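You operate a simulated robot arm through the tools that you are given. There is no shell and no other tool. Be economical: measure what you need, move in short steps, check, and stop when the job is done.

The job below is to be done with a simulated two-armed robot. You get a single attempt, and the scene is never put back.

TASK
Pick up the teal box set labelled "Brimmow" from the top of the ball table with one hand, pass it to the other hand and put it on the top of the carton bench.

It is judged by the outcome, as a careful person would: the job done as asked, and still so three seconds after it is handed in. It fails if anything else is knocked over, pushed out of place, dropped, spilled or broken.

THE ROBOT
Two 7-joint arms with two-finger parallel grippers on one trunk, on a base that drives. Base frame: it is fixed to the floor where the robot stands at the start and does not move with it; the origin is under the middle of the robot, x ahead of it, y to its left, z up. Units: mm, rad, N and s.
The left shoulder is at the start at [60, 143, 901], the right one opposite. With the tool pointing down near the work surface each hand reaches from about 320 to 740 mm from the robot's upright axis, wherever it stands, measured 20 degrees to its own side. Places, roughly: top of the carton bench [1600, -3700, 900]. Payload 1.57 kg a hand.
The TCP of each hand is the grasp point between the finger pads, 30 mm short of the fingertips. In the tool frame z runs along the fingers and y along their closing line. The gripper opens to 110 mm. The fingers are 24 mm wide and 12 mm thick; the gripper's body (48 by 112 mm) begins 78 mm behind the TCP.
Orientation is that of the tool frame in the base frame, as a unit quaternion [x, y, z, w]. With the fingers straight down and closing along the base's y, the tool's x points along the base's -x, its y along +y and its z along -z.

THE INTERFACE
- The arms move only by the tool servo_tool. It takes "left_series", "right_series" or both (then of equal length, played together; a hand with none holds still); each is a list of rows, each a list of 7 numbers: the shift along the tool's x, y, z in cm, then the turn, a rotation vector about the tool's x, y, z in rad, then the opening, from 0 (shut) to 1 (fully open). In form: [[x, y, z, ax, ay, az, grip], ...]. A call has 1 to 8 rows; each row shifts and turns the commanded pose from where the row before left it, along the tool's axes as they then stand. A row lasts 0.2 s, in which the tool goes at most 50 mm and 0.15 rad; a call with a longer step from one row to the next is refused whole, and so is a gripper value outside its range. Where a pose cannot be reached the arm comes as near as it can. A force on the tool above 40 N (or 10 N above the force at the start of the call, whichever is more), or a blocked arm, ends the call early, and 0.2 s more pass. Each finger travels about 45 mm/s and halts on what it meets, pressing with about 36 N; the grip force reading is that of the motor and also rises with nothing between the fingers. The clock runs only during rows and for 0.2 s after the last one: add rows that do not move to give the fingers time. It gives the time, the measured TCP pose, the force on the tool (base axes), the opening and the grip force at its end, in the units of the frame above (readings bear some noise), with the torque about the TCP (base axes, N m) and any sound that the robot's microphone picked up.
- Cameras (640 x 400 px; columns grow to the right, rows downward): "scene" is now at [44.2, -14, 1504.4]; the picture's right is [-0.11, -0.99, 0.00], its down [-0.73, 0.08, -0.67] and it looks along [0.67, -0.08, -0.74] (base axes); focal length 249 px, centre (320, 200). "left" rides on the left gripper at [70, -16, -141] in its tool frame; the picture's right is [0.23, 0.97, 0.00], its down [-0.85, 0.20, -0.48] and it looks along [-0.47, 0.11, 0.88] (tool axes); focal length 222 px, centre (320, 200). "right" rides on the right gripper at [70, 16, -141] in its tool frame; the picture's right is [-0.23, 0.97, 0.00], its down [-0.85, -0.20, -0.48] and it looks along [-0.47, -0.11, 0.88] (tool axes); focal length 222 px, centre (320, 200). There is no depth. A picture from a camera that has moved, and an enlarged one, comes with that camera's place and axes in the base frame and with its lens. The place of the scene camera against the robot may be out by one fixed shift of up to 12 mm in any direction.
- capture(camera): a new picture of that camera. It takes no simulated time.
- slide_trunk(by): slides the trunk up (or, below 0, down) by that many mm; the arms and the scene camera ride with it, the base frame stays. It gives what a move gives, with no picture.
- roll_base(legs): drives the robot by 1 to 6 legs, each [ahead, left, turn to the left] in mm, mm and rad, along the robot's own axes; the way and the turn of a leg run together, so that a leg with both is an arc; at most 1500 mm and 3.142 rad a leg. The arms and the cameras ride along, it lands a little off, and it stops where it bumps. It gives what a move gives.
- aim_head(pan, tilt): turns the head with the scene camera to pan (to the left, within 1.501 rad either way) and tilt (down, from -0.506 to 1.204), counted from straight ahead of the robot. It gives what a move gives.
- enlarge(camera, box): a new picture of the part [left, top, right, bottom] of that camera's present view, enlarged. It takes no simulated time.
- close_job(): hands the job in; it is judged then, once.

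Go step by step. Nothing tells you exact positions but the pictures and the camera data: compare them with the known pose of the tool, close in by small moves and look again before you grip or let go. The budget is 120 turns and 100 pictures, counting those below and the enlarged ones. Unless the task says otherwise, let go and move clear before handing in, and close with one line.

The tools are called after ">>>" as name(argument=value, ...) on one line, values as JSON. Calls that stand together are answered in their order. servo_tool: Moves the arms, as the interface text tells. Its arguments: {"type":"object","properties":{"left_series":{"type":"array","items":{"type":"array","items":{"type":"number"}}},"right_series":{"type":"array","items":{"type":"array","items":{"type":"number"}}}},"required":[]} The other tools are called the same way: slide_trunk (by) slides the trunk up or down; roll_base (legs) drives the base; aim_head (pan, tilt) turns the head that bears the scene camera; capture (camera) takes a picture; enlarge (camera, box) takes an enlarged picture of a part of a camera's view; close_job () hands the job in.

At the start:

```text
clock: 0.0
left_ee_pos: [567.4, 185.2, 1016.4]
left_ee_rot: [0.001, 1.0, -0.001, 0.0]
left_contact_force: [0.0, -0.3, 0.1]
left_ft_torque: [0.0, 0.01, 0.01]
left_opening: 110.0
left_finger_force: 0.1
right_ee_pos: [487.4, -193.6, 971.2]
right_ee_rot: [0.0, 1.0, 0.0, 0.001]
right_contact_force: [0.1, 1.4, 0.0]
right_ft_torque: [-0.02, -0.02, 0.0]
right_opening: 110.0
right_finger_force: 0.0
trunk travel left (down, up): [-500.0, 90.0]
robot x, y, heading: [-0.2, -0.8, 0.001]
head pan, tilt: [-0.112, 0.831]
```

scene: 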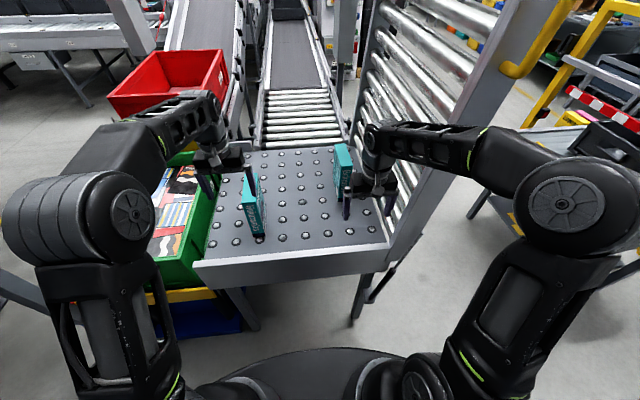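
right: 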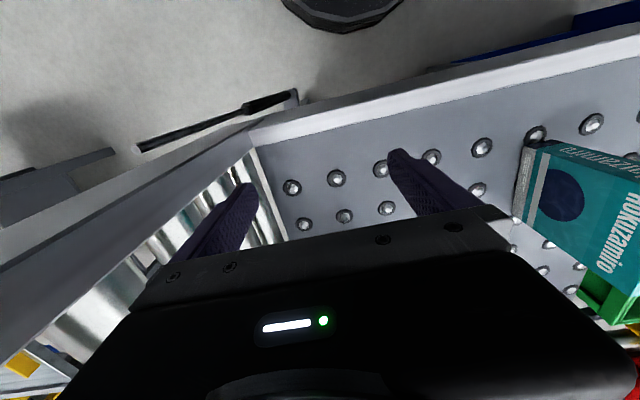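
left: 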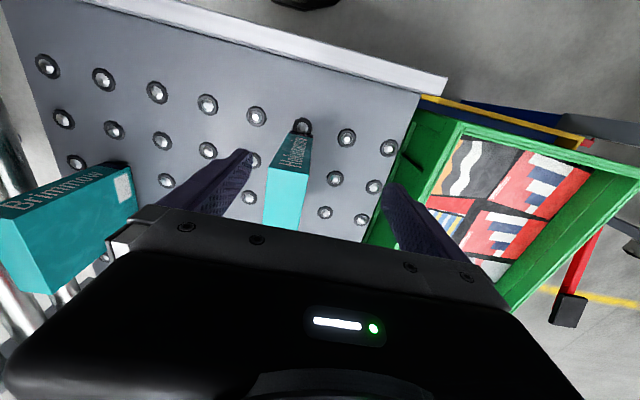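

Two teal box sets stand on the ball table: the left one reads "Hokuzamiro", while the right, farther one reads "Brimmow". I'll enlarge the views to measure the Brimmow box.

>>> enlarge(camera="scene", box=[180, 120, 420, 270])

>>> enlarge(camera="left", box=[0, 80, 320, 300])

```text
2.67 times, centred on (300, 195) of scene
camera zoom: at [44.2, -14.0, 1504.4], right [-0.11, -0.99, 0.0], down [-0.73, 0.08, -0.67], along [0.67, -0.08, -0.74], focal length 663 px, centre (373, 213)
```

zoom: 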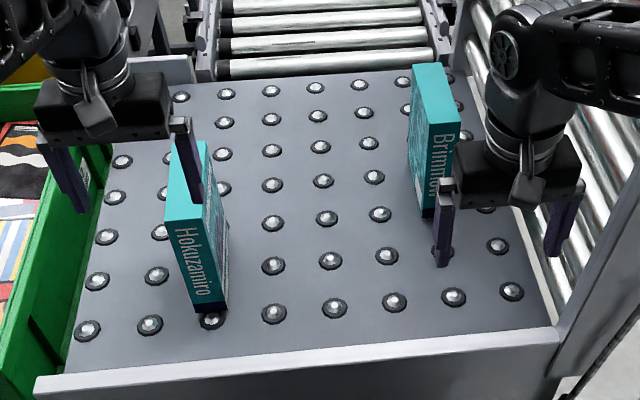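

```text
1.82 times, centred on (160, 190) of left
camera zoom: at [499.1, 168.9, 1157.4], right [-0.23, 0.97, 0.0], down [0.85, 0.2, 0.48], along [0.47, 0.11, -0.88], focal length 404 px, centre (611, 218)
```

zoom: 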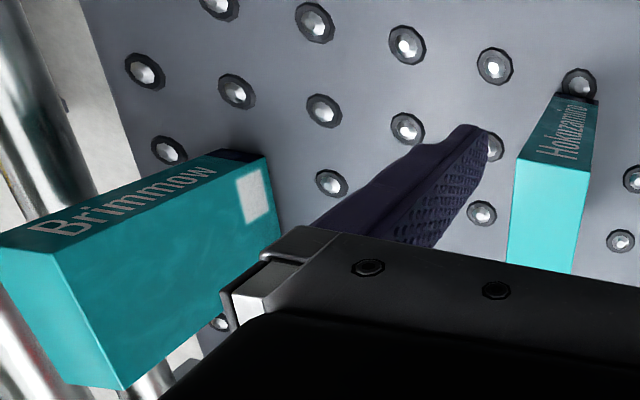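

The Brimmow box is at about x 745–880, y -175…-215, z 715–905, with its spine toward me. The right hand will take it at the spine, pitched forward and down, so the left can later grip the top from straight above. First I pitch the right hand in free air.

>>> servo_tool(right_series=[[-4, 0, 0, 0, 0, 0, 1], [-4, 0, 0, 0, 0, 0, 1], [-2, 0, 0, 0, -0.13, 0, 1], [0, 0, 0, 0, -0.13, 0, 1], [0, 0, 0, 0, -0.13, 0, 1], [0, 0, 0, 0, -0.13, 0, 1], [0, 0, 0, 0, -0.13, 0, 1], [0, 0, 0, 0, -0.13, 0, 1]])

>>> capture(camera="right")

>>> enlarge(camera="scene", box=[240, 80, 480, 230])

```text
clock: 1.8
left_ee_pos: [568.1, 185.2, 1015.0]
left_ee_rot: [0.0, 1.0, 0.0, 0.0]
left_contact_force: [-0.6, -0.9, -0.6]
left_ft_torque: [0.0, -0.02, 0.01]
left_opening: 109.8
left_finger_force: 0.0
right_ee_pos: [584.8, -191.7, 970.4]
right_ee_rot: [0.0, 0.925, 0.001, 0.381]
right_contact_force: [0.0, 0.1, 0.3]
right_ft_torque: [0.05, 0.0, 0.0]
right_opening: 110.1
right_finger_force: 0.0
trunk travel left (down, up): [-500.0, 90.0]
robot x, y, heading: [0.6, 0.0, 0.006]
head pan, tilt: [-0.112, 0.831]
```

```text
94 pictures are left
camera right: at [437.8, -175.0, 1022.3], right [0.16, 0.97, 0.16], down [0.27, -0.2, 0.94], along [0.95, -0.11, -0.3], focal length 222 px, centre (320, 200)
```

right: 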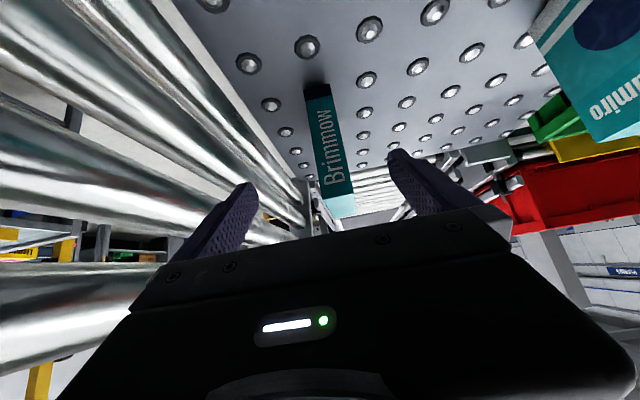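

```text
2.67 times, centred on (360, 155) of scene
camera zoom: at [44.0, -13.9, 1504.4], right [-0.11, -0.99, 0.0], down [-0.73, 0.08, -0.67], along [0.67, -0.08, -0.74], focal length 663 px, centre (213, 320)
```

zoom: 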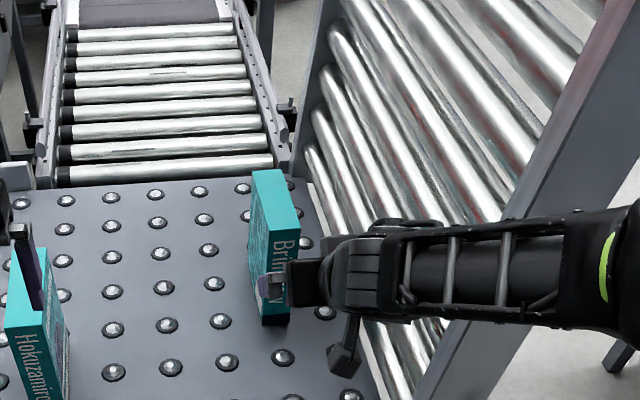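

The right camera puts the spine at about x 758, y -181, with the top at z about 907. I'll enlarge for corners before closing in.

>>> enlarge(camera="right", box=[260, 60, 420, 240])

```text
2.22 times, centred on (340, 150) of right
camera zoom: at [437.8, -175.0, 1022.3], right [0.16, 0.97, 0.16], down [0.27, -0.2, 0.94], along [0.95, -0.11, -0.3], focal length 494 px, centre (276, 311)
```

zoom: 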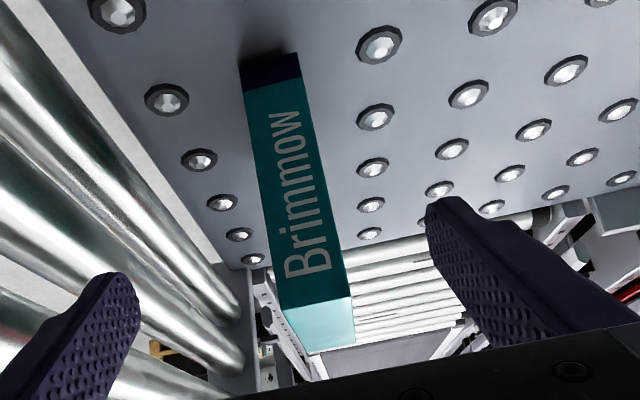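

The box's yaw is nearly 0, with its centre at y about -183. I pitch slightly more and approach to just before the spine.

>>> servo_tool(right_series=[[0, 0, 0, 0, -0.13, 0, 1], [-0.2, 0.3, 3.6, 0, 0, 0, 1], [-0.2, 0.3, 3.6, 0, 0, 0, 1], [-0.2, 0.3, 3.6, 0, 0, 0, 1], [-0.2, 0, 3.6, 0, 0, 0, 1], [0, 0, 0, 0, 0, 0, 1]])

>>> capture(camera="right")

>>> capture(camera="left")

>>> enlarge(camera="scene", box=[240, 80, 480, 230])

```text
clock: 3.2
left_ee_pos: [569.0, 184.6, 1015.2]
left_ee_rot: [0.0, 1.0, 0.0, 0.001]
left_contact_force: [-0.3, 0.3, 0.5]
left_ft_torque: [-0.01, 0.01, -0.04]
left_opening: 110.0
left_finger_force: 0.0
right_ee_pos: [700.4, -189.8, 881.0]
right_ee_rot: [0.003, 0.908, -0.007, 0.418]
right_contact_force: [0.3, 0.3, 0.1]
right_ft_torque: [0.01, 0.01, 0.0]
right_opening: 110.1
right_finger_force: 0.0
right hand out of reach, approached as far as the arm can: row 1
trunk travel left (down, up): [-500.0, 90.0]
robot x, y, heading: [-2.4, -0.9, -0.002]
head pan, tilt: [-0.112, 0.831]
```

```text
91 pictures are left
camera right: at [548.2, -170.8, 920.5], right [0.16, 0.97, 0.16], down [0.19, -0.19, 0.96], along [0.97, -0.12, -0.22], focal length 222 px, centre (320, 200)
```

right: 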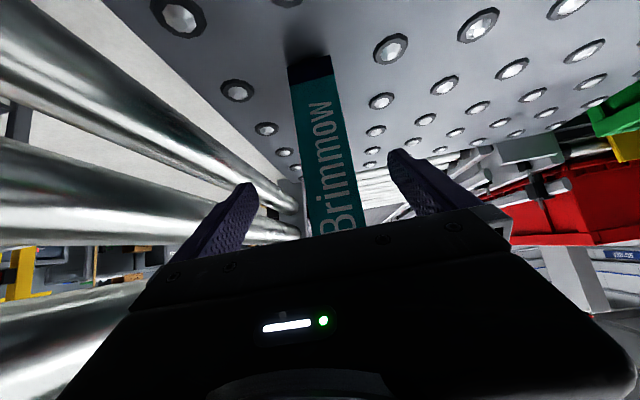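

```text
90 pictures are left
camera left: at [498.8, 168.9, 1157.5], right [-0.23, 0.97, 0.0], down [0.85, 0.2, 0.48], along [0.47, 0.11, -0.88], focal length 222 px, centre (320, 200)
```

left: 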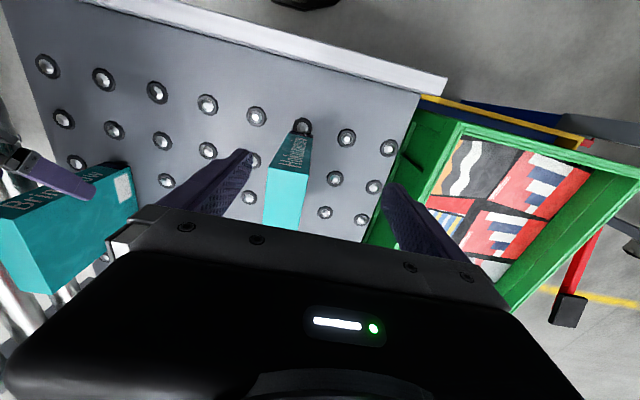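

```text
2.67 times, centred on (360, 155) of scene
camera zoom: at [43.9, -13.9, 1504.4], right [-0.11, -0.99, 0.0], down [-0.73, 0.08, -0.67], along [0.67, -0.08, -0.74], focal length 663 px, centre (213, 320)
```

zoom: 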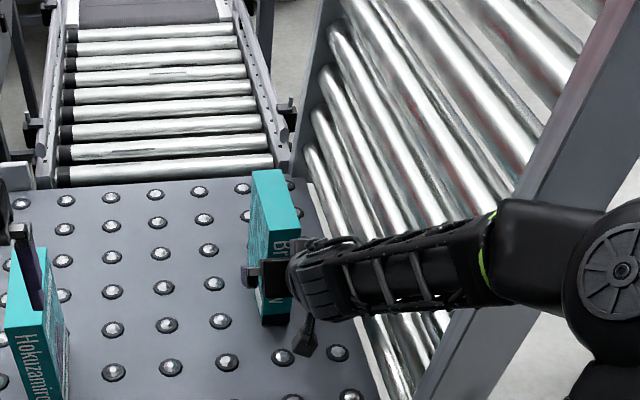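

I have alignment, with the box at y -182 and the hand at -190. I'll shift over by 8 mm and slide in around the spine.

>>> servo_tool(right_series=[[0, 0.7, 0, 0, 0, 0, 1], [0, 0, 2.3, 0, 0, 0, 1], [0, 0, 2.3, 0, 0, 0, 1], [0, 0, 2.3, 0, 0, 0, 1], [0, 0, 1.5, 0, 0, 0, 1], [0, 0, 0, 0, 0, 0, 1]])

>>> capture(camera="right")

>>> enlarge(camera="left", box=[0, 80, 240, 320])

>>> enlarge(camera="scene", box=[280, 100, 440, 220])

```text
clock: 4.6
left_ee_pos: [567.1, 185.0, 1015.4]
left_ee_rot: [0.0, 1.0, 0.0, 0.0]
left_contact_force: [-1.1, 0.4, -0.6]
left_ft_torque: [0.01, -0.02, 0.0]
left_opening: 110.2
left_finger_force: 0.0
right_ee_pos: [766.1, -184.2, 825.9]
right_ee_rot: [0.002, 0.909, -0.007, 0.418]
right_contact_force: [-0.8, -0.3, 0.5]
right_ft_torque: [-0.02, -0.01, 0.01]
right_opening: 109.9
right_finger_force: 0.0
trunk travel left (down, up): [-500.0, 90.0]
robot x, y, heading: [0.4, 0.2, -0.001]
head pan, tilt: [-0.112, 0.831]
```

```text
88 pictures are left
camera right: at [614.2, -165.2, 865.3], right [0.16, 0.97, 0.16], down [0.19, -0.19, 0.96], along [0.97, -0.12, -0.22], focal length 222 px, centre (320, 200)
```

right: 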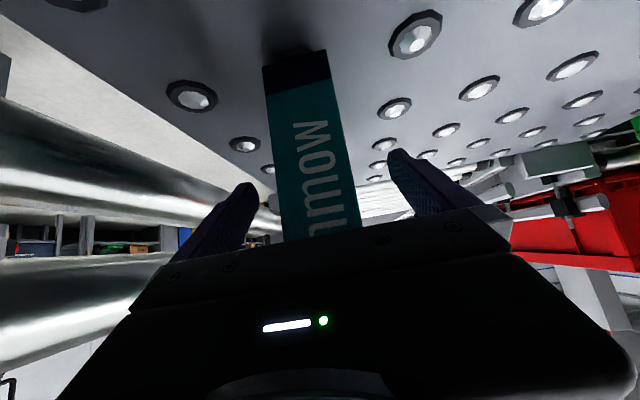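

```text
1.67 times, centred on (120, 200) of left
camera zoom: at [499.0, 168.9, 1157.4], right [-0.23, 0.97, 0.0], down [0.85, 0.2, 0.48], along [0.47, 0.11, -0.88], focal length 370 px, centre (653, 200)
```

zoom: 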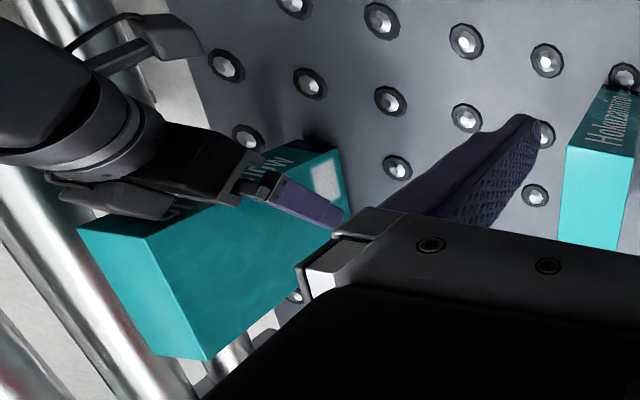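

```text
3.33 times, centred on (360, 160) of scene
camera zoom: at [44.1, -13.9, 1504.4], right [-0.11, -0.99, 0.0], down [-0.73, 0.08, -0.67], along [0.67, -0.08, -0.74], focal length 828 px, centre (187, 333)
```

zoom: 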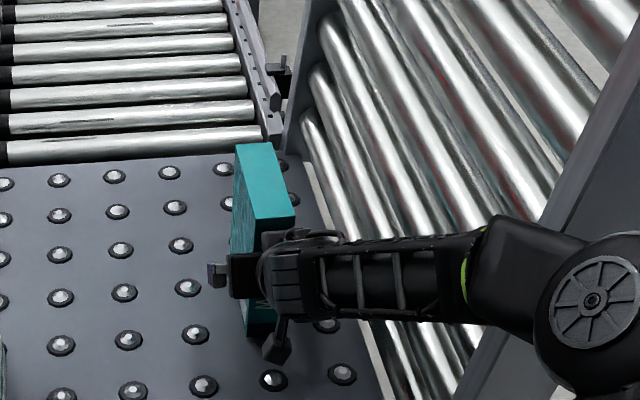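

The refined spine is at x 737, y -182, with the bottom near z 736 and the top near 928. I move 9 mm deeper and then close.

>>> servo_tool(right_series=[[0, 0.2, 0.9, 0, 0, 0, 1], [0, 0, 0, 0, 0, 0, 0.6], [0, 0, 0, 0, 0, 0, 0.3], [0, 0, 0, 0, 0, 0, 0], [0, 0, 0, 0, 0, 0, 0], [0, 0, 0, 0, 0, 0, 0], [0, 0, 0, 0, 0, 0, 0]])

>>> capture(camera="right")

```text
clock: 6.2
left_ee_pos: [567.2, 186.6, 1015.9]
left_ee_rot: [0.0, 1.0, 0.0, 0.0]
left_contact_force: [0.4, 0.0, 1.1]
left_ft_torque: [0.03, 0.01, 0.02]
left_opening: 110.2
left_finger_force: 0.2
right_ee_pos: [771.9, -182.1, 821.7]
right_ee_rot: [0.002, 0.909, -0.006, 0.417]
right_contact_force: [1.0, 0.1, -0.1]
right_ft_torque: [0.11, 0.08, -0.01]
right_opening: 44.8
right_finger_force: 31.7
trunk travel left (down, up): [-500.0, 90.0]
robot x, y, heading: [-2.5, -0.7, 0.002]
head pan, tilt: [-0.112, 0.831]
```

```text
85 pictures are left
camera right: at [620.7, -163.1, 859.9], right [0.16, 0.97, 0.16], down [0.19, -0.19, 0.96], along [0.97, -0.12, -0.22], focal length 222 px, centre (320, 200)
```

right: 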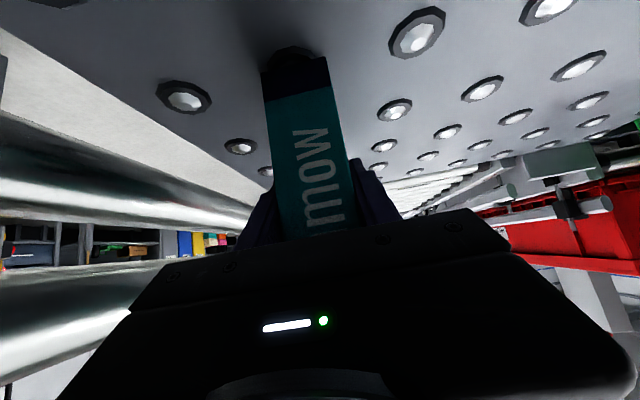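

The box is gripped at 44.8 mm opening. I lift it a little and check for sag.

>>> servo_tool(right_series=[[-0.38, 0, -0.33, 0, 0, 0, 0], [-0.76, 0, -0.65, 0, 0, 0, 0], [-1.14, 0, -0.98, 0, 0, 0, 0], [0, 0, 0, 0, 0, 0, 0]])

>>> capture(camera="left")

>>> capture(camera="right")

```text
clock: 7.2
left_ee_pos: [567.1, 185.3, 1014.8]
left_ee_rot: [-0.001, 1.0, -0.001, 0.0]
left_contact_force: [-0.2, -0.1, -0.4]
left_ft_torque: [0.03, 0.03, -0.03]
left_opening: 109.9
left_finger_force: 0.1
right_ee_pos: [772.5, -180.5, 851.5]
right_ee_rot: [0.002, 0.909, -0.006, 0.417]
right_contact_force: [-0.5, -0.7, -3.8]
right_ft_torque: [-0.01, 0.14, 0.0]
right_opening: 45.0
right_finger_force: 35.9
trunk travel left (down, up): [-500.0, 90.0]
robot x, y, heading: [-2.7, -4.6, 0.001]
head pan, tilt: [-0.112, 0.831]
```

```text
84 pictures are left
camera left: at [499.6, 168.8, 1157.1], right [-0.23, 0.97, 0.0], down [0.85, 0.2, 0.48], along [0.47, 0.11, -0.88], focal length 222 px, centre (320, 200)
```

left: 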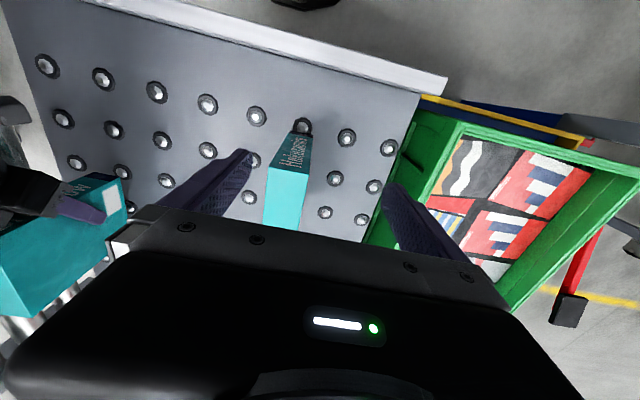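

```text
83 pictures are left
camera right: at [620.6, -161.9, 890.1], right [0.16, 0.97, 0.16], down [0.19, -0.19, 0.96], along [0.97, -0.12, -0.22], focal length 222 px, centre (320, 200)
```

right: 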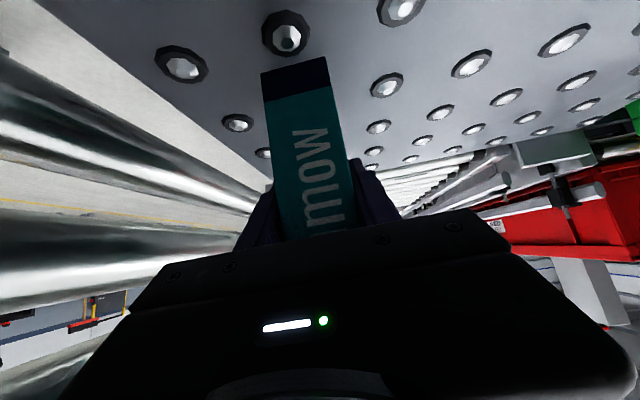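

Lift is clean at about 0.4 kg with no sag. I lift further and look around to both sides before driving.

>>> servo_tool(right_series=[[-2.27, 0, -1.96, 0, 0, 0, 0], [-2.27, 0, -1.96, 0, 0, 0, 0], [-2.27, 0, -1.96, 0, 0, 0, 0], [0, 0, 0, 0, 0, 0, 0]])

>>> aim_head(pan=-1.5, tilt=0.45)

>>> capture(camera="scene")

>>> aim_head(pan=1.5, tilt=0.45)

>>> capture(camera="scene")

```text
clock: 8.2
left_ee_pos: [567.8, 185.4, 1014.6]
left_ee_rot: [0.0, 1.0, 0.0, 0.0]
left_contact_force: [-0.5, 0.2, 0.7]
left_ft_torque: [0.0, 0.0, -0.02]
left_opening: 110.0
left_finger_force: 0.2
right_ee_pos: [772.3, -182.5, 941.5]
right_ee_rot: [0.003, 0.909, -0.008, 0.417]
right_contact_force: [-0.1, 0.6, -4.2]
right_ft_torque: [-0.01, 0.14, 0.01]
right_opening: 44.9
right_finger_force: 36.2
trunk travel left (down, up): [-500.0, 90.0]
robot x, y, heading: [1.6, 1.0, 0.002]
head pan, tilt: [-0.112, 0.831]
```

```text
clock: 9.7
left_ee_pos: [568.1, 185.7, 1016.4]
left_ee_rot: [0.0, 1.0, 0.0, 0.0]
left_contact_force: [-0.6, 0.4, 0.7]
left_ft_torque: [0.03, 0.04, -0.01]
left_opening: 110.0
left_finger_force: 0.0
right_ee_pos: [771.9, -181.5, 941.4]
right_ee_rot: [0.002, 0.909, -0.006, 0.417]
right_contact_force: [-0.9, 0.9, -4.2]
right_ft_torque: [0.0, 0.11, 0.0]
right_opening: 44.9
right_finger_force: 36.1
trunk travel left (down, up): [-500.0, 90.0]
robot x, y, heading: [2.4, -2.8, 0.0]
head pan, tilt: [-1.499, 0.45]
```

```text
82 pictures are left
camera scene: at [-27.2, -96.9, 1537.3], right [-1.0, -0.07, 0.0], down [-0.03, 0.43, -0.9], along [0.06, -0.9, -0.44], focal length 249 px, centre (320, 200)
```

scene: 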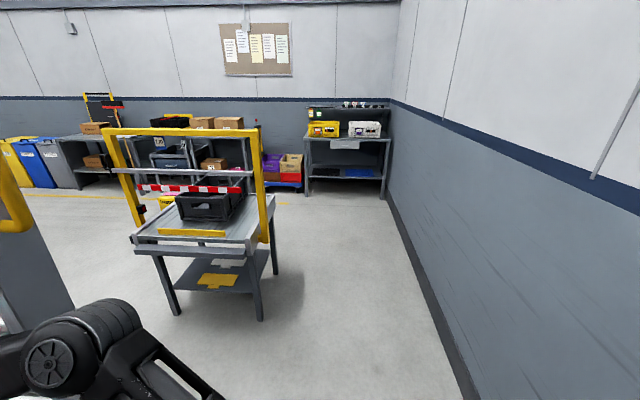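

```text
clock: 12.3
left_ee_pos: [568.0, 186.0, 1015.1]
left_ee_rot: [0.0, 1.0, 0.0, 0.0]
left_contact_force: [0.1, 0.7, -0.5]
left_ft_torque: [0.02, 0.01, -0.03]
left_opening: 110.2
left_finger_force: 0.1
right_ee_pos: [772.3, -181.4, 941.1]
right_ee_rot: [0.002, 0.909, -0.006, 0.417]
right_contact_force: [0.3, -1.0, -2.5]
right_ft_torque: [-0.01, 0.14, 0.0]
right_opening: 44.9
right_finger_force: 36.5
trunk travel left (down, up): [-500.0, 90.0]
robot x, y, heading: [-0.5, 0.1, -0.002]
head pan, tilt: [1.499, 0.45]
```

```text
81 pictures are left
camera scene: at [-27.3, 86.5, 1537.4], right [1.0, -0.07, 0.0], down [-0.03, -0.43, -0.9], along [0.06, 0.9, -0.44], focal length 249 px, centre (320, 200)
```

scene: 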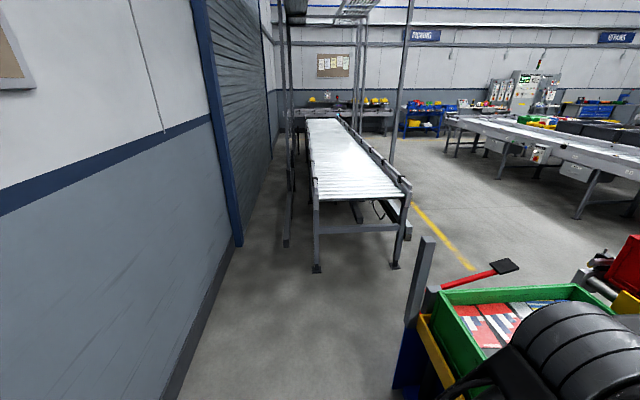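

There's a wall about 760 mm behind, a clear aisle to the right, and the bench is in the far right direction. I back off 300 mm to get clear of the table.

>>> roll_base(legs=[[-300, 0, 0]])

>>> aim_head(pan=-0.1, tilt=0.83)

>>> capture(camera="scene")

```text
clock: 14.4
left_ee_pos: [268.8, 186.9, 1015.5]
left_ee_rot: [-0.002, 1.0, 0.001, 0.001]
left_contact_force: [-0.4, -0.2, 0.4]
left_ft_torque: [0.05, 0.0, -0.02]
left_opening: 110.2
left_finger_force: 0.1
right_ee_pos: [474.3, -178.8, 942.4]
right_ee_rot: [0.0, 0.908, -0.005, 0.418]
right_contact_force: [0.5, -0.9, -3.9]
right_ft_torque: [-0.02, 0.16, 0.0]
right_opening: 44.9
right_finger_force: 35.6
trunk travel left (down, up): [-500.0, 90.0]
robot x, y, heading: [-296.2, -0.4, 0.005]
head pan, tilt: [1.499, 0.45]
```

```text
clock: 16.0
left_ee_pos: [269.6, 186.2, 1015.8]
left_ee_rot: [-0.002, 1.0, 0.0, 0.0]
left_contact_force: [-0.1, 0.0, 0.6]
left_ft_torque: [0.01, -0.01, -0.02]
left_opening: 109.8
left_finger_force: 0.1
right_ee_pos: [474.8, -179.4, 941.8]
right_ee_rot: [-0.001, 0.909, -0.004, 0.417]
right_contact_force: [0.4, 0.3, -2.8]
right_ft_torque: [-0.02, 0.12, 0.02]
right_opening: 45.1
right_finger_force: 36.0
trunk travel left (down, up): [-500.0, 90.0]
robot x, y, heading: [-295.6, -1.0, -0.002]
head pan, tilt: [-0.099, 0.831]
```

```text
80 pictures are left
camera scene: at [-253.2, -13.3, 1504.4], right [-0.1, -1.0, 0.0], down [-0.74, 0.07, -0.67], along [0.67, -0.06, -0.74], focal length 249 px, centre (320, 200)
```

scene: 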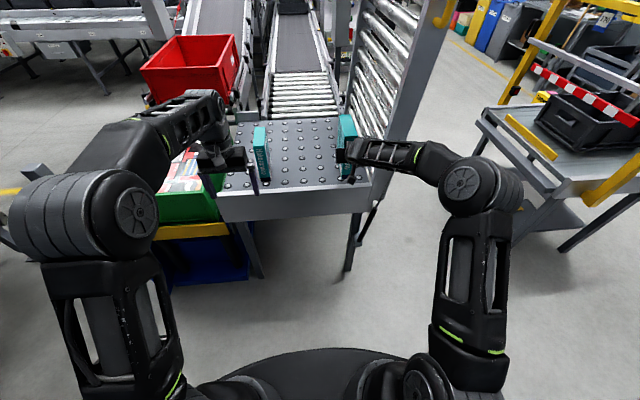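

I now have the box over open floor. I bring it closer and toward the middle, so its top ends up at z about 986.

>>> servo_tool(right_series=[[2.6, 2.0, -3.03, 0, 0, 0, 0], [2.6, 2.0, -3.03, 0, 0, 0, 0], [2.6, 2.0, -3.03, 0, 0, 0, 0], [2.6, 2.0, -3.03, 0, 0, 0, 0], [2.6, 2.0, -3.03, 0, 0, 0, 0], [2.27, 0, 1.96, 0, 0, 0, 0], [2.27, 0, 1.96, 0, 0, 0, 0], [0, 0, 0, 0, 0, 0, 0]])

>>> capture(camera="scene")

>>> capture(camera="left")

>>> capture(camera="right")

```text
clock: 17.8
left_ee_pos: [269.8, 186.6, 1015.8]
left_ee_rot: [-0.002, 1.0, 0.0, 0.0]
left_contact_force: [-1.3, -0.5, -0.3]
left_ft_torque: [0.0, 0.02, 0.01]
left_opening: 110.1
left_finger_force: 0.1
right_ee_pos: [274.8, -79.0, 881.7]
right_ee_rot: [0.001, 0.909, -0.006, 0.418]
right_contact_force: [-0.1, 0.4, -4.3]
right_ft_torque: [0.0, 0.11, -0.03]
right_opening: 45.0
right_finger_force: 35.8
trunk travel left (down, up): [-500.0, 90.0]
robot x, y, heading: [-299.4, 2.0, 0.005]
head pan, tilt: [-0.099, 0.831]
```

```text
79 pictures are left
camera scene: at [-253.5, -13.3, 1504.4], right [-0.1, -1.0, 0.0], down [-0.74, 0.07, -0.67], along [0.67, -0.07, -0.74], focal length 249 px, centre (320, 200)
```

scene: 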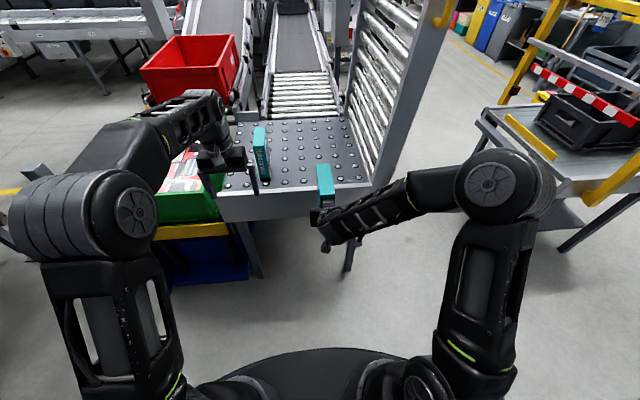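

```text
78 pictures are left
camera left: at [200.7, 169.8, 1157.3], right [-0.23, 0.97, 0.0], down [0.85, 0.2, 0.48], along [0.47, 0.11, -0.88], focal length 222 px, centre (320, 200)
```

left: 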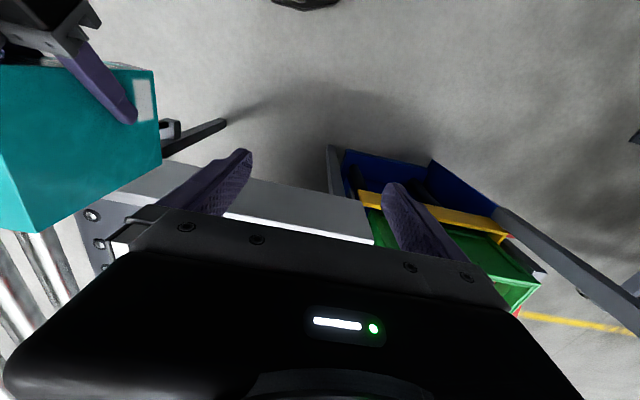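

```text
77 pictures are left
camera right: at [123.4, -60.0, 920.2], right [0.15, 0.97, 0.16], down [0.19, -0.19, 0.96], along [0.97, -0.12, -0.22], focal length 222 px, centre (320, 200)
```

right: 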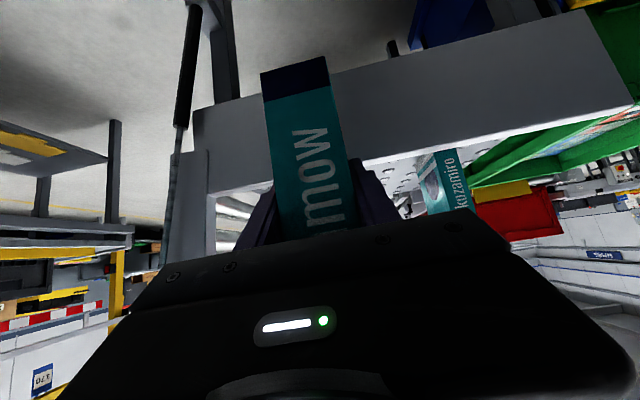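

Next I raise the left hand and bring it over the box top, stopping above it to check alignment.

>>> servo_tool(left_series=[[0, 0, -4.5, 0, 0, 0, 1], [-0.65, -4.4, 0, 0, 0, 0, 1], [-0.65, -4.4, 0, 0, 0, 0, 1], [-0.65, -4.4, 0, 0, 0, 0, 1], [-0.65, -4.4, 0, 0, 0, 0, 1], [-0.65, -4.4, 0, 0, 0, 0, 1], [-0.65, -4.5, 0, 0, 0, 0, 1], [0, 0, 0, 0, 0, 0, 1]])

>>> capture(camera="left")

>>> enlarge(camera="scene", box=[220, 100, 460, 270])

```text
clock: 19.6
left_ee_pos: [272.4, 165.1, 1050.8]
left_ee_rot: [-0.001, 1.0, 0.0, 0.004]
left_contact_force: [-0.5, -0.5, 0.5]
left_ft_torque: [0.02, 0.04, -0.01]
left_opening: 110.0
left_finger_force: 0.1
left hand out of reach, approached as far as the arm can: row 1, 2, 3, 4, 5, 6, 7
right_ee_pos: [275.2, -79.8, 881.7]
right_ee_rot: [0.001, 0.909, -0.005, 0.417]
right_contact_force: [-0.1, -0.9, -3.9]
right_ft_torque: [0.01, 0.16, 0.02]
right_opening: 44.9
right_finger_force: 35.9
trunk travel left (down, up): [-500.0, 90.0]
robot x, y, heading: [-298.4, 1.1, 0.003]
head pan, tilt: [-0.099, 0.831]
```

```text
76 pictures are left
camera left: at [203.3, 147.8, 1191.2], right [-0.23, 0.97, 0.0], down [0.85, 0.2, 0.48], along [0.47, 0.11, -0.87], focal length 222 px, centre (320, 200)
```

left: 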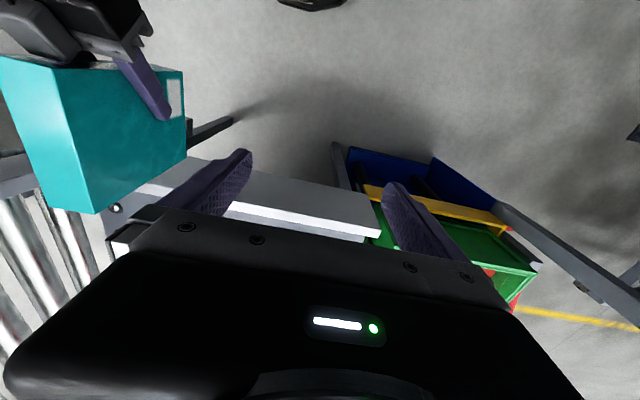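

```text
2.35 times, centred on (340, 185) of scene
camera zoom: at [-253.3, -13.3, 1504.4], right [-0.1, -1.0, 0.0], down [-0.74, 0.07, -0.67], along [0.67, -0.07, -0.74], focal length 585 px, centre (273, 235)
```

zoom: 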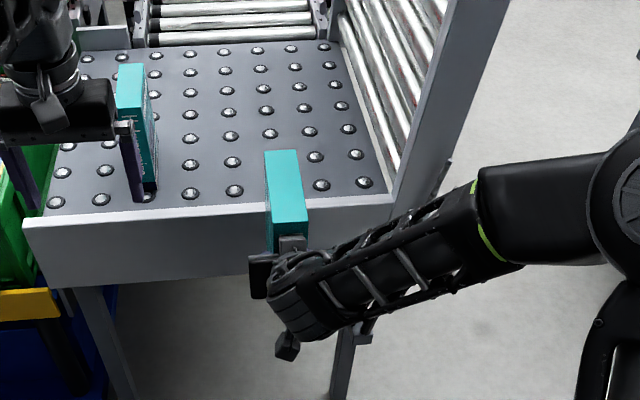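

At that height the left arm is near its reach limit. I lower the box and bring it more to the left, then bring the left hand down too.

>>> servo_tool(right_series=[[3.65, 1.67, 1.38, 0, 0, 0, 0], [3.65, 1.67, 1.38, 0, 0, 0, 0], [3.65, 1.67, 1.38, 0, 0, 0, 0], [0, 0, 0, 0, 0, 0, 0]], left_series=[[0, 0, 4, 0, 0, 0, 1], [0, 0, 4, 0, 0, 0, 1], [0, 0, 3, 0, 0, 0, 1], [0, 0, 0, 0, 0, 0, 1]])

```text
clock: 20.6
left_ee_pos: [273.6, 163.7, 939.1]
left_ee_rot: [-0.001, 1.0, 0.001, 0.001]
left_contact_force: [-0.4, 0.4, -0.3]
left_ft_torque: [0.0, 0.01, -0.02]
left_opening: 110.1
left_finger_force: 0.0
right_ee_pos: [235.9, -29.5, 770.8]
right_ee_rot: [0.002, 0.908, -0.006, 0.418]
right_contact_force: [0.1, 0.6, -2.8]
right_ft_torque: [-0.01, 0.15, 0.04]
right_opening: 44.7
right_finger_force: 36.0
trunk travel left (down, up): [-500.0, 90.0]
robot x, y, heading: [-297.6, -3.6, 0.003]
head pan, tilt: [-0.099, 0.831]
```

The box top is now near z 877 and the left fingertips are at 909. I slide the left hand across above the box.

>>> servo_tool(left_series=[[0, -3.85, 0, 0, 0, 0, 1], [0, -3.85, 0, 0, 0, 0, 1], [0, -3.85, 0, 0, 0, 0, 1], [0, -3.85, 0, 0, 0, 0, 1], [0, -3.85, 0, 0, 0, 0, 1], [0, 0, 0, 0, 0, 0, 1]])

>>> capture(camera="left")

>>> enlarge(camera="scene", box=[220, 100, 460, 270])

>>> capture(camera="right")

```text
clock: 22.0
left_ee_pos: [276.7, -27.7, 938.6]
left_ee_rot: [-0.002, 1.0, 0.0, 0.0]
left_contact_force: [0.6, 0.3, 0.1]
left_ft_torque: [0.01, 0.06, -0.01]
left_opening: 109.7
left_finger_force: 0.1
right_ee_pos: [235.7, -29.9, 770.4]
right_ee_rot: [0.0, 0.909, -0.005, 0.417]
right_contact_force: [0.1, -0.4, -3.2]
right_ft_torque: [-0.01, 0.14, -0.04]
right_opening: 44.9
right_finger_force: 35.7
trunk travel left (down, up): [-500.0, 90.0]
robot x, y, heading: [-296.0, -4.4, 0.002]
head pan, tilt: [-0.099, 0.831]
```

```text
74 pictures are left
camera left: at [207.2, -44.6, 1080.4], right [-0.23, 0.97, 0.0], down [0.85, 0.2, 0.48], along [0.47, 0.11, -0.88], focal length 222 px, centre (320, 200)
```

left: 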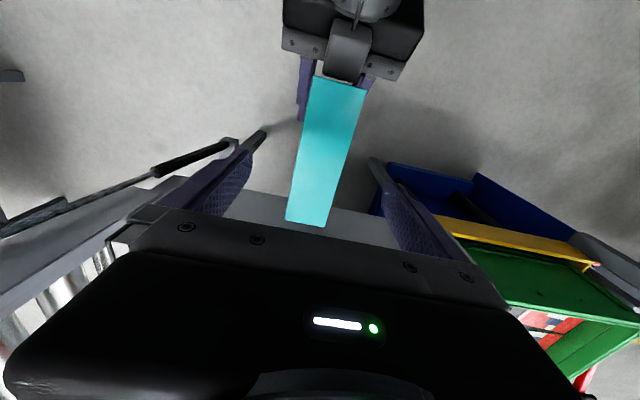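

```text
2.35 times, centred on (340, 185) of scene
camera zoom: at [-253.4, -13.1, 1504.4], right [-0.1, -1.0, 0.0], down [-0.74, 0.07, -0.67], along [0.67, -0.07, -0.74], focal length 585 px, centre (273, 235)
```

zoom: 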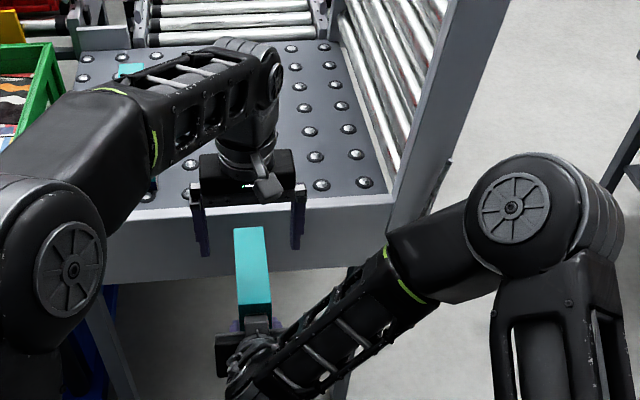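

```text
72 pictures are left
camera right: at [84.3, -10.1, 809.9], right [0.15, 0.97, 0.16], down [0.19, -0.19, 0.96], along [0.97, -0.12, -0.22], focal length 222 px, centre (320, 200)
```

right: 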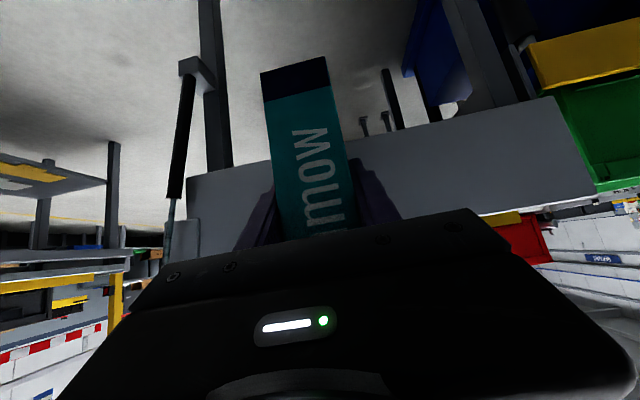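

The left hand is centred over the top face (centre about (277, -28)). I descend about 97 mm so the pads straddle the upper part of the box.

>>> servo_tool(left_series=[[0, 0, 2.5, 0, 0, 0, 1], [0, 0, 2.5, 0, 0, 0, 1], [0, 0, 2.5, 0, 0, 0, 1], [0, 0, 2.2, 0, 0, 0, 1], [0, 0, 0, 0, 0, 0, 1]])

>>> capture(camera="left")

>>> enlarge(camera="scene", box=[220, 130, 420, 300])

```text
clock: 23.2
left_ee_pos: [274.2, -29.8, 842.4]
left_ee_rot: [-0.002, 1.0, 0.0, 0.0]
left_contact_force: [0.3, 0.0, -0.5]
left_ft_torque: [0.0, 0.01, 0.02]
left_opening: 110.3
left_finger_force: 0.1
right_ee_pos: [236.7, -29.3, 771.6]
right_ee_rot: [0.001, 0.909, -0.006, 0.417]
right_contact_force: [0.1, -0.9, -3.7]
right_ft_torque: [0.01, 0.17, -0.01]
right_opening: 44.8
right_finger_force: 36.2
trunk travel left (down, up): [-500.0, 90.0]
robot x, y, heading: [-298.6, -2.7, 0.002]
head pan, tilt: [-0.099, 0.831]
```

```text
71 pictures are left
camera left: at [205.3, -45.2, 983.7], right [-0.23, 0.97, 0.0], down [0.85, 0.2, 0.48], along [0.47, 0.11, -0.88], focal length 222 px, centre (320, 200)
```

left: 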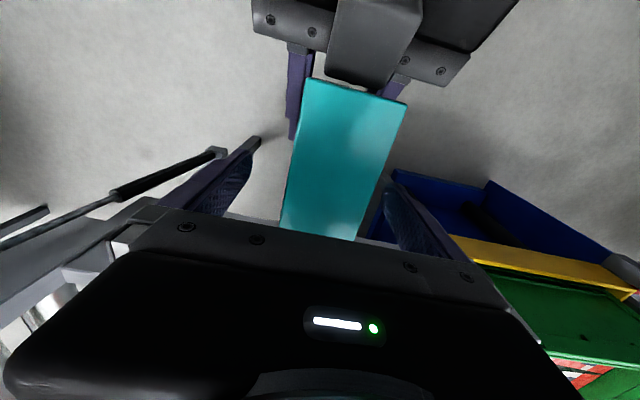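

```text
2.35 times, centred on (320, 215) of scene
camera zoom: at [-253.4, -13.3, 1504.4], right [-0.1, -1.0, 0.0], down [-0.74, 0.07, -0.67], along [0.67, -0.07, -0.74], focal length 585 px, centre (320, 165)
```

zoom: 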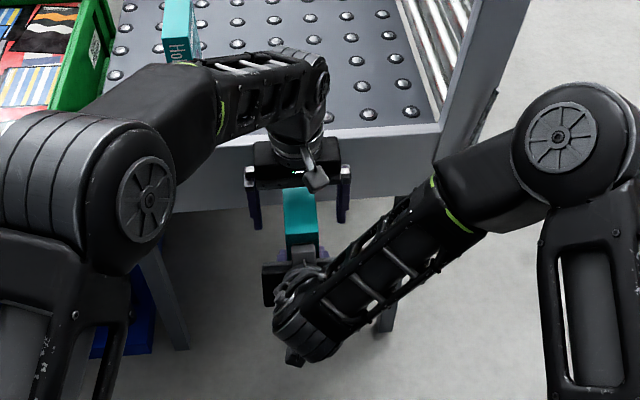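

The left fingers straddle the box symmetrically. I close the left gripper.

>>> servo_tool(left_series=[[0, 0, 0, 0, 0, 0, 0.6], [0, 0, 0, 0, 0, 0, 0.3], [0, 0, 0, 0, 0, 0, 0], [0, 0, 0, 0, 0, 0, 0], [0, 0, 0, 0, 0, 0, 0], [0, 0, 0, 0, 0, 0, 0]])

>>> capture(camera="left")

```text
clock: 24.6
left_ee_pos: [274.2, -28.9, 842.1]
left_ee_rot: [-0.001, 1.0, -0.001, 0.0]
left_contact_force: [0.6, 0.2, 0.2]
left_ft_torque: [-1.21, 0.19, -0.52]
left_opening: 45.1
left_finger_force: 32.1
right_ee_pos: [236.9, -28.8, 770.9]
right_ee_rot: [0.001, 0.909, -0.006, 0.418]
right_contact_force: [-0.1, -0.9, -4.5]
right_ft_torque: [1.29, -0.07, 0.5]
right_opening: 45.0
right_finger_force: 36.2
trunk travel left (down, up): [-500.0, 90.0]
robot x, y, heading: [-295.5, -3.3, 0.003]
head pan, tilt: [-0.099, 0.831]
```

```text
69 pictures are left
camera left: at [205.4, -45.3, 984.0], right [-0.23, 0.97, 0.0], down [0.85, 0.2, 0.48], along [0.47, 0.11, -0.88], focal length 222 px, centre (320, 200)
```

left: 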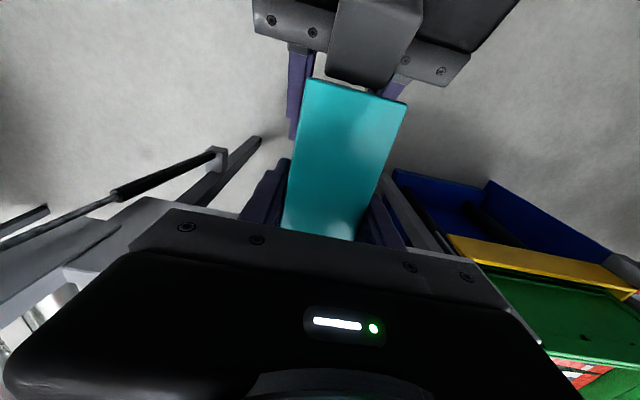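

Both hands hold it firmly. Now the right hand opens and, staying at the spine, is checked before withdrawing.

>>> servo_tool(right_series=[[0, 0, 0, 0, 0, 0, 0.6], [0, 0, 0, 0, 0, 0, 0.8], [0, 0, 0, 0, 0, 0, 1], [0, 0, 0, 0, 0, 0, 1], [0, 0, 0, 0, 0, 0, 1]])

>>> capture(camera="right")

```text
clock: 25.8
left_ee_pos: [275.0, -29.0, 842.6]
left_ee_rot: [-0.002, 1.0, -0.001, 0.0]
left_contact_force: [1.0, -0.1, -0.2]
left_ft_torque: [0.02, 0.02, 0.02]
left_opening: 45.0
left_finger_force: 36.1
right_ee_pos: [236.3, -28.1, 770.6]
right_ee_rot: [0.0, 0.909, -0.005, 0.417]
right_contact_force: [-1.1, -0.3, -0.5]
right_ft_torque: [-0.01, 0.0, -0.01]
right_opening: 109.7
right_finger_force: 0.1
trunk travel left (down, up): [-500.0, 90.0]
robot x, y, heading: [-299.0, -3.2, -0.001]
head pan, tilt: [-0.099, 0.831]
```

```text
68 pictures are left
camera right: at [84.4, -10.3, 809.9], right [0.15, 0.97, 0.16], down [0.19, -0.19, 0.96], along [0.97, -0.12, -0.22], focal length 222 px, centre (320, 200)
```

right: 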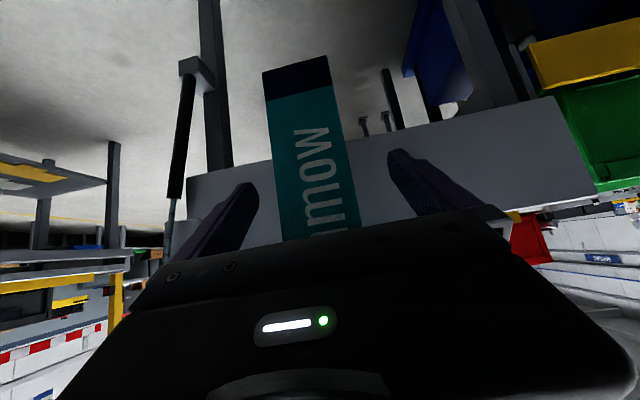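

The left hand has it alone now. I withdraw the right hand straight back and then out to the right.

>>> servo_tool(right_series=[[1.1, 0, -1.25, 0, 0, 0, 1], [2.2, 0, -2.5, 0, 0, 0, 1], [2.2, 0, -2.5, 0, 0, 0, 1], [1.1, -1.5, -1.25, 0, 0, 0, 1], [0, -4, 0, 0, 0, 0, 1], [0, -4, 0, 0, 0, 0, 1], [0, -4, 0, 0, 0, 0, 1], [0, -3, 0, 0, 0, 0, 1]])

>>> capture(camera="scene")

>>> capture(camera="left")

```text
clock: 27.6
left_ee_pos: [274.4, -28.3, 842.2]
left_ee_rot: [-0.002, 1.0, 0.0, 0.0]
left_contact_force: [0.1, 0.4, -0.5]
left_ft_torque: [0.0, -0.01, 0.0]
left_opening: 44.7
left_finger_force: 36.6
right_ee_pos: [160.5, -154.7, 763.2]
right_ee_rot: [0.001, 0.909, -0.006, 0.416]
right_contact_force: [0.2, 0.1, 1.1]
right_ft_torque: [0.01, 0.0, -0.02]
right_opening: 110.1
right_finger_force: 0.0
right hand out of reach, approached as far as the arm can: row 6, 7, 8
trunk travel left (down, up): [-500.0, 90.0]
robot x, y, heading: [-294.8, -0.1, 0.003]
head pan, tilt: [-0.099, 0.831]
```

```text
67 pictures are left
camera scene: at [-253.1, -12.8, 1504.4], right [-0.1, -1.0, 0.0], down [-0.74, 0.07, -0.67], along [0.67, -0.07, -0.74], focal length 249 px, centre (320, 200)
```

scene: 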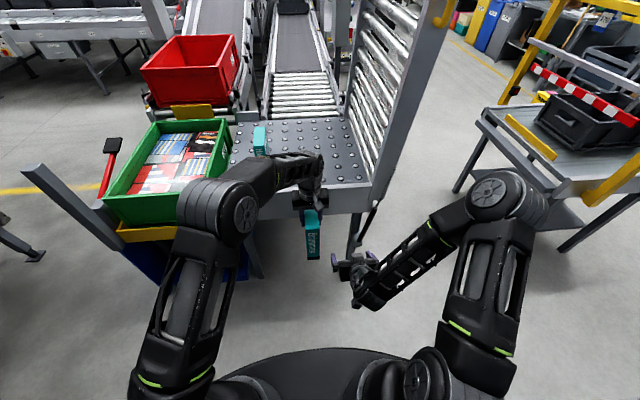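

```text
66 pictures are left
camera left: at [205.6, -44.7, 983.8], right [-0.23, 0.97, 0.0], down [0.85, 0.2, 0.48], along [0.47, 0.11, -0.88], focal length 222 px, centre (320, 200)
```

left: 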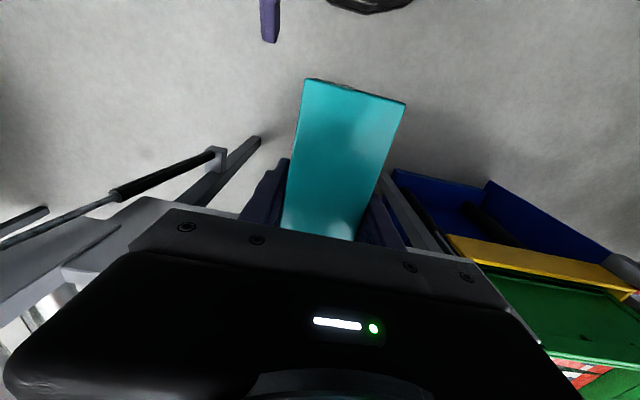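

The pass is done: the left hand holds the box alone and the table and its other box are undisturbed. I turn right to face the aisle and look.

>>> roll_base(legs=[[0, 0, -1.571]])

>>> aim_head(pan=0.3, tilt=0.35)

>>> capture(camera="scene")

>>> enlarge(camera="scene", box=[120, 60, 420, 220])

```text
clock: 31.8
left_ee_pos: [-314.7, -572.2, 841.4]
left_ee_rot: [0.699, 0.715, 0.0, 0.001]
left_contact_force: [0.5, 0.3, 0.0]
left_ft_torque: [0.01, -0.01, 0.0]
left_opening: 44.7
left_finger_force: 35.9
right_ee_pos: [-444.1, -462.5, 762.4]
right_ee_rot: [0.637, 0.648, -0.297, 0.293]
right_contact_force: [0.7, -0.6, -0.6]
right_ft_torque: [-0.03, 0.0, 0.01]
right_opening: 110.1
right_finger_force: 0.3
trunk travel left (down, up): [-500.0, 90.0]
robot x, y, heading: [-298.5, -2.3, -1.541]
head pan, tilt: [-0.099, 0.831]
```

```text
clock: 32.7
left_ee_pos: [-313.6, -571.9, 842.2]
left_ee_rot: [0.699, 0.715, 0.0, 0.001]
left_contact_force: [0.9, -1.2, -0.2]
left_ft_torque: [0.01, -0.02, 0.0]
left_opening: 44.8
left_finger_force: 36.0
right_ee_pos: [-443.8, -463.1, 763.3]
right_ee_rot: [0.638, 0.648, -0.297, 0.292]
right_contact_force: [0.2, -0.4, -0.1]
right_ft_torque: [-0.06, 0.0, 0.01]
right_opening: 109.9
right_finger_force: 0.1
trunk travel left (down, up): [-500.0, 90.0]
robot x, y, heading: [-295.9, 0.7, -1.545]
head pan, tilt: [0.3, 0.351]
```

```text
65 pictures are left
camera scene: at [-274.0, -64.4, 1546.4], right [-0.95, -0.32, 0.0], down [-0.11, 0.33, -0.94], along [0.3, -0.89, -0.34], focal length 249 px, centre (320, 200)
```

scene: 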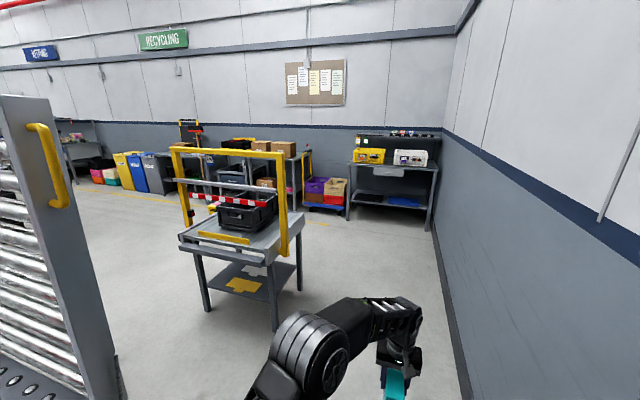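

```text
2.13 times, centred on (270, 140) of scene
camera zoom: at [-274.0, -64.4, 1546.4], right [-0.95, -0.32, 0.0], down [-0.11, 0.33, -0.94], along [0.3, -0.89, -0.34], focal length 530 px, centre (427, 328)
```

zoom: 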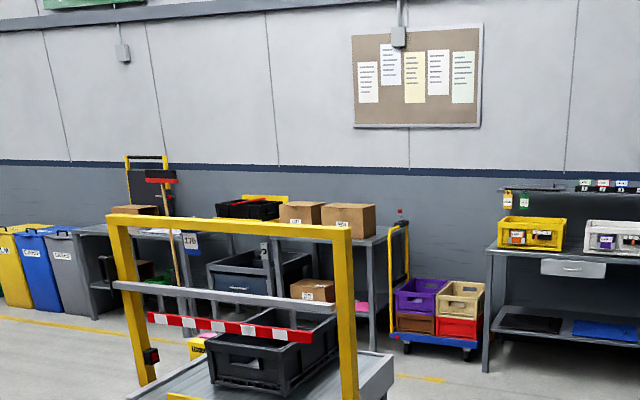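

The carton bench is the one at the far wall with cartons on top, beyond the yellow-framed workbench. I centre in the aisle and drive forward about 2.4 m.

>>> roll_base(legs=[[0, 130, -0.026], [1200, 0, 0], [1200, 0, 0]])

>>> aim_head(pan=0.9, tilt=0.4)

>>> capture(camera="scene")

```text
clock: 45.4
left_ee_pos: [-189.6, -2967.2, 842.2]
left_ee_rot: [0.703, 0.711, 0.0, 0.0]
left_contact_force: [0.5, -0.3, 0.4]
left_ft_torque: [0.01, -0.01, -0.01]
left_opening: 44.8
left_finger_force: 36.4
right_ee_pos: [-315.6, -2855.4, 761.9]
right_ee_rot: [0.641, 0.645, -0.298, 0.291]
right_contact_force: [-0.1, -0.1, 0.4]
right_ft_torque: [-0.01, -0.02, 0.02]
right_opening: 109.9
right_finger_force: 0.0
trunk travel left (down, up): [-500.0, 90.0]
robot x, y, heading: [-166.4, -2393.8, -1.56]
head pan, tilt: [0.3, 0.351]
```

```text
clock: 46.4
left_ee_pos: [-188.2, -2966.9, 842.3]
left_ee_rot: [0.703, 0.711, 0.0, 0.0]
left_contact_force: [-0.5, 0.2, 0.2]
left_ft_torque: [0.0, -0.02, 0.0]
left_opening: 44.8
left_finger_force: 35.6
right_ee_pos: [-316.4, -2856.7, 761.4]
right_ee_rot: [0.641, 0.645, -0.297, 0.291]
right_contact_force: [0.2, -0.4, 0.7]
right_ft_torque: [0.0, -0.01, 0.01]
right_opening: 109.9
right_finger_force: 0.1
trunk travel left (down, up): [-500.0, 90.0]
robot x, y, heading: [-163.8, -2394.8, -1.556]
head pan, tilt: [0.901, 0.4]
```

```text
63 pictures are left
camera scene: at [-97.7, -2427.0, 1542.0], right [-0.61, -0.79, 0.0], down [-0.31, 0.24, -0.92], along [0.73, -0.56, -0.39], focal length 249 px, centre (320, 200)
```

scene: 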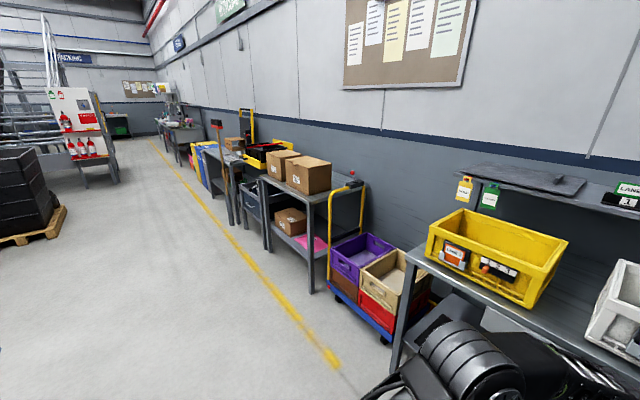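

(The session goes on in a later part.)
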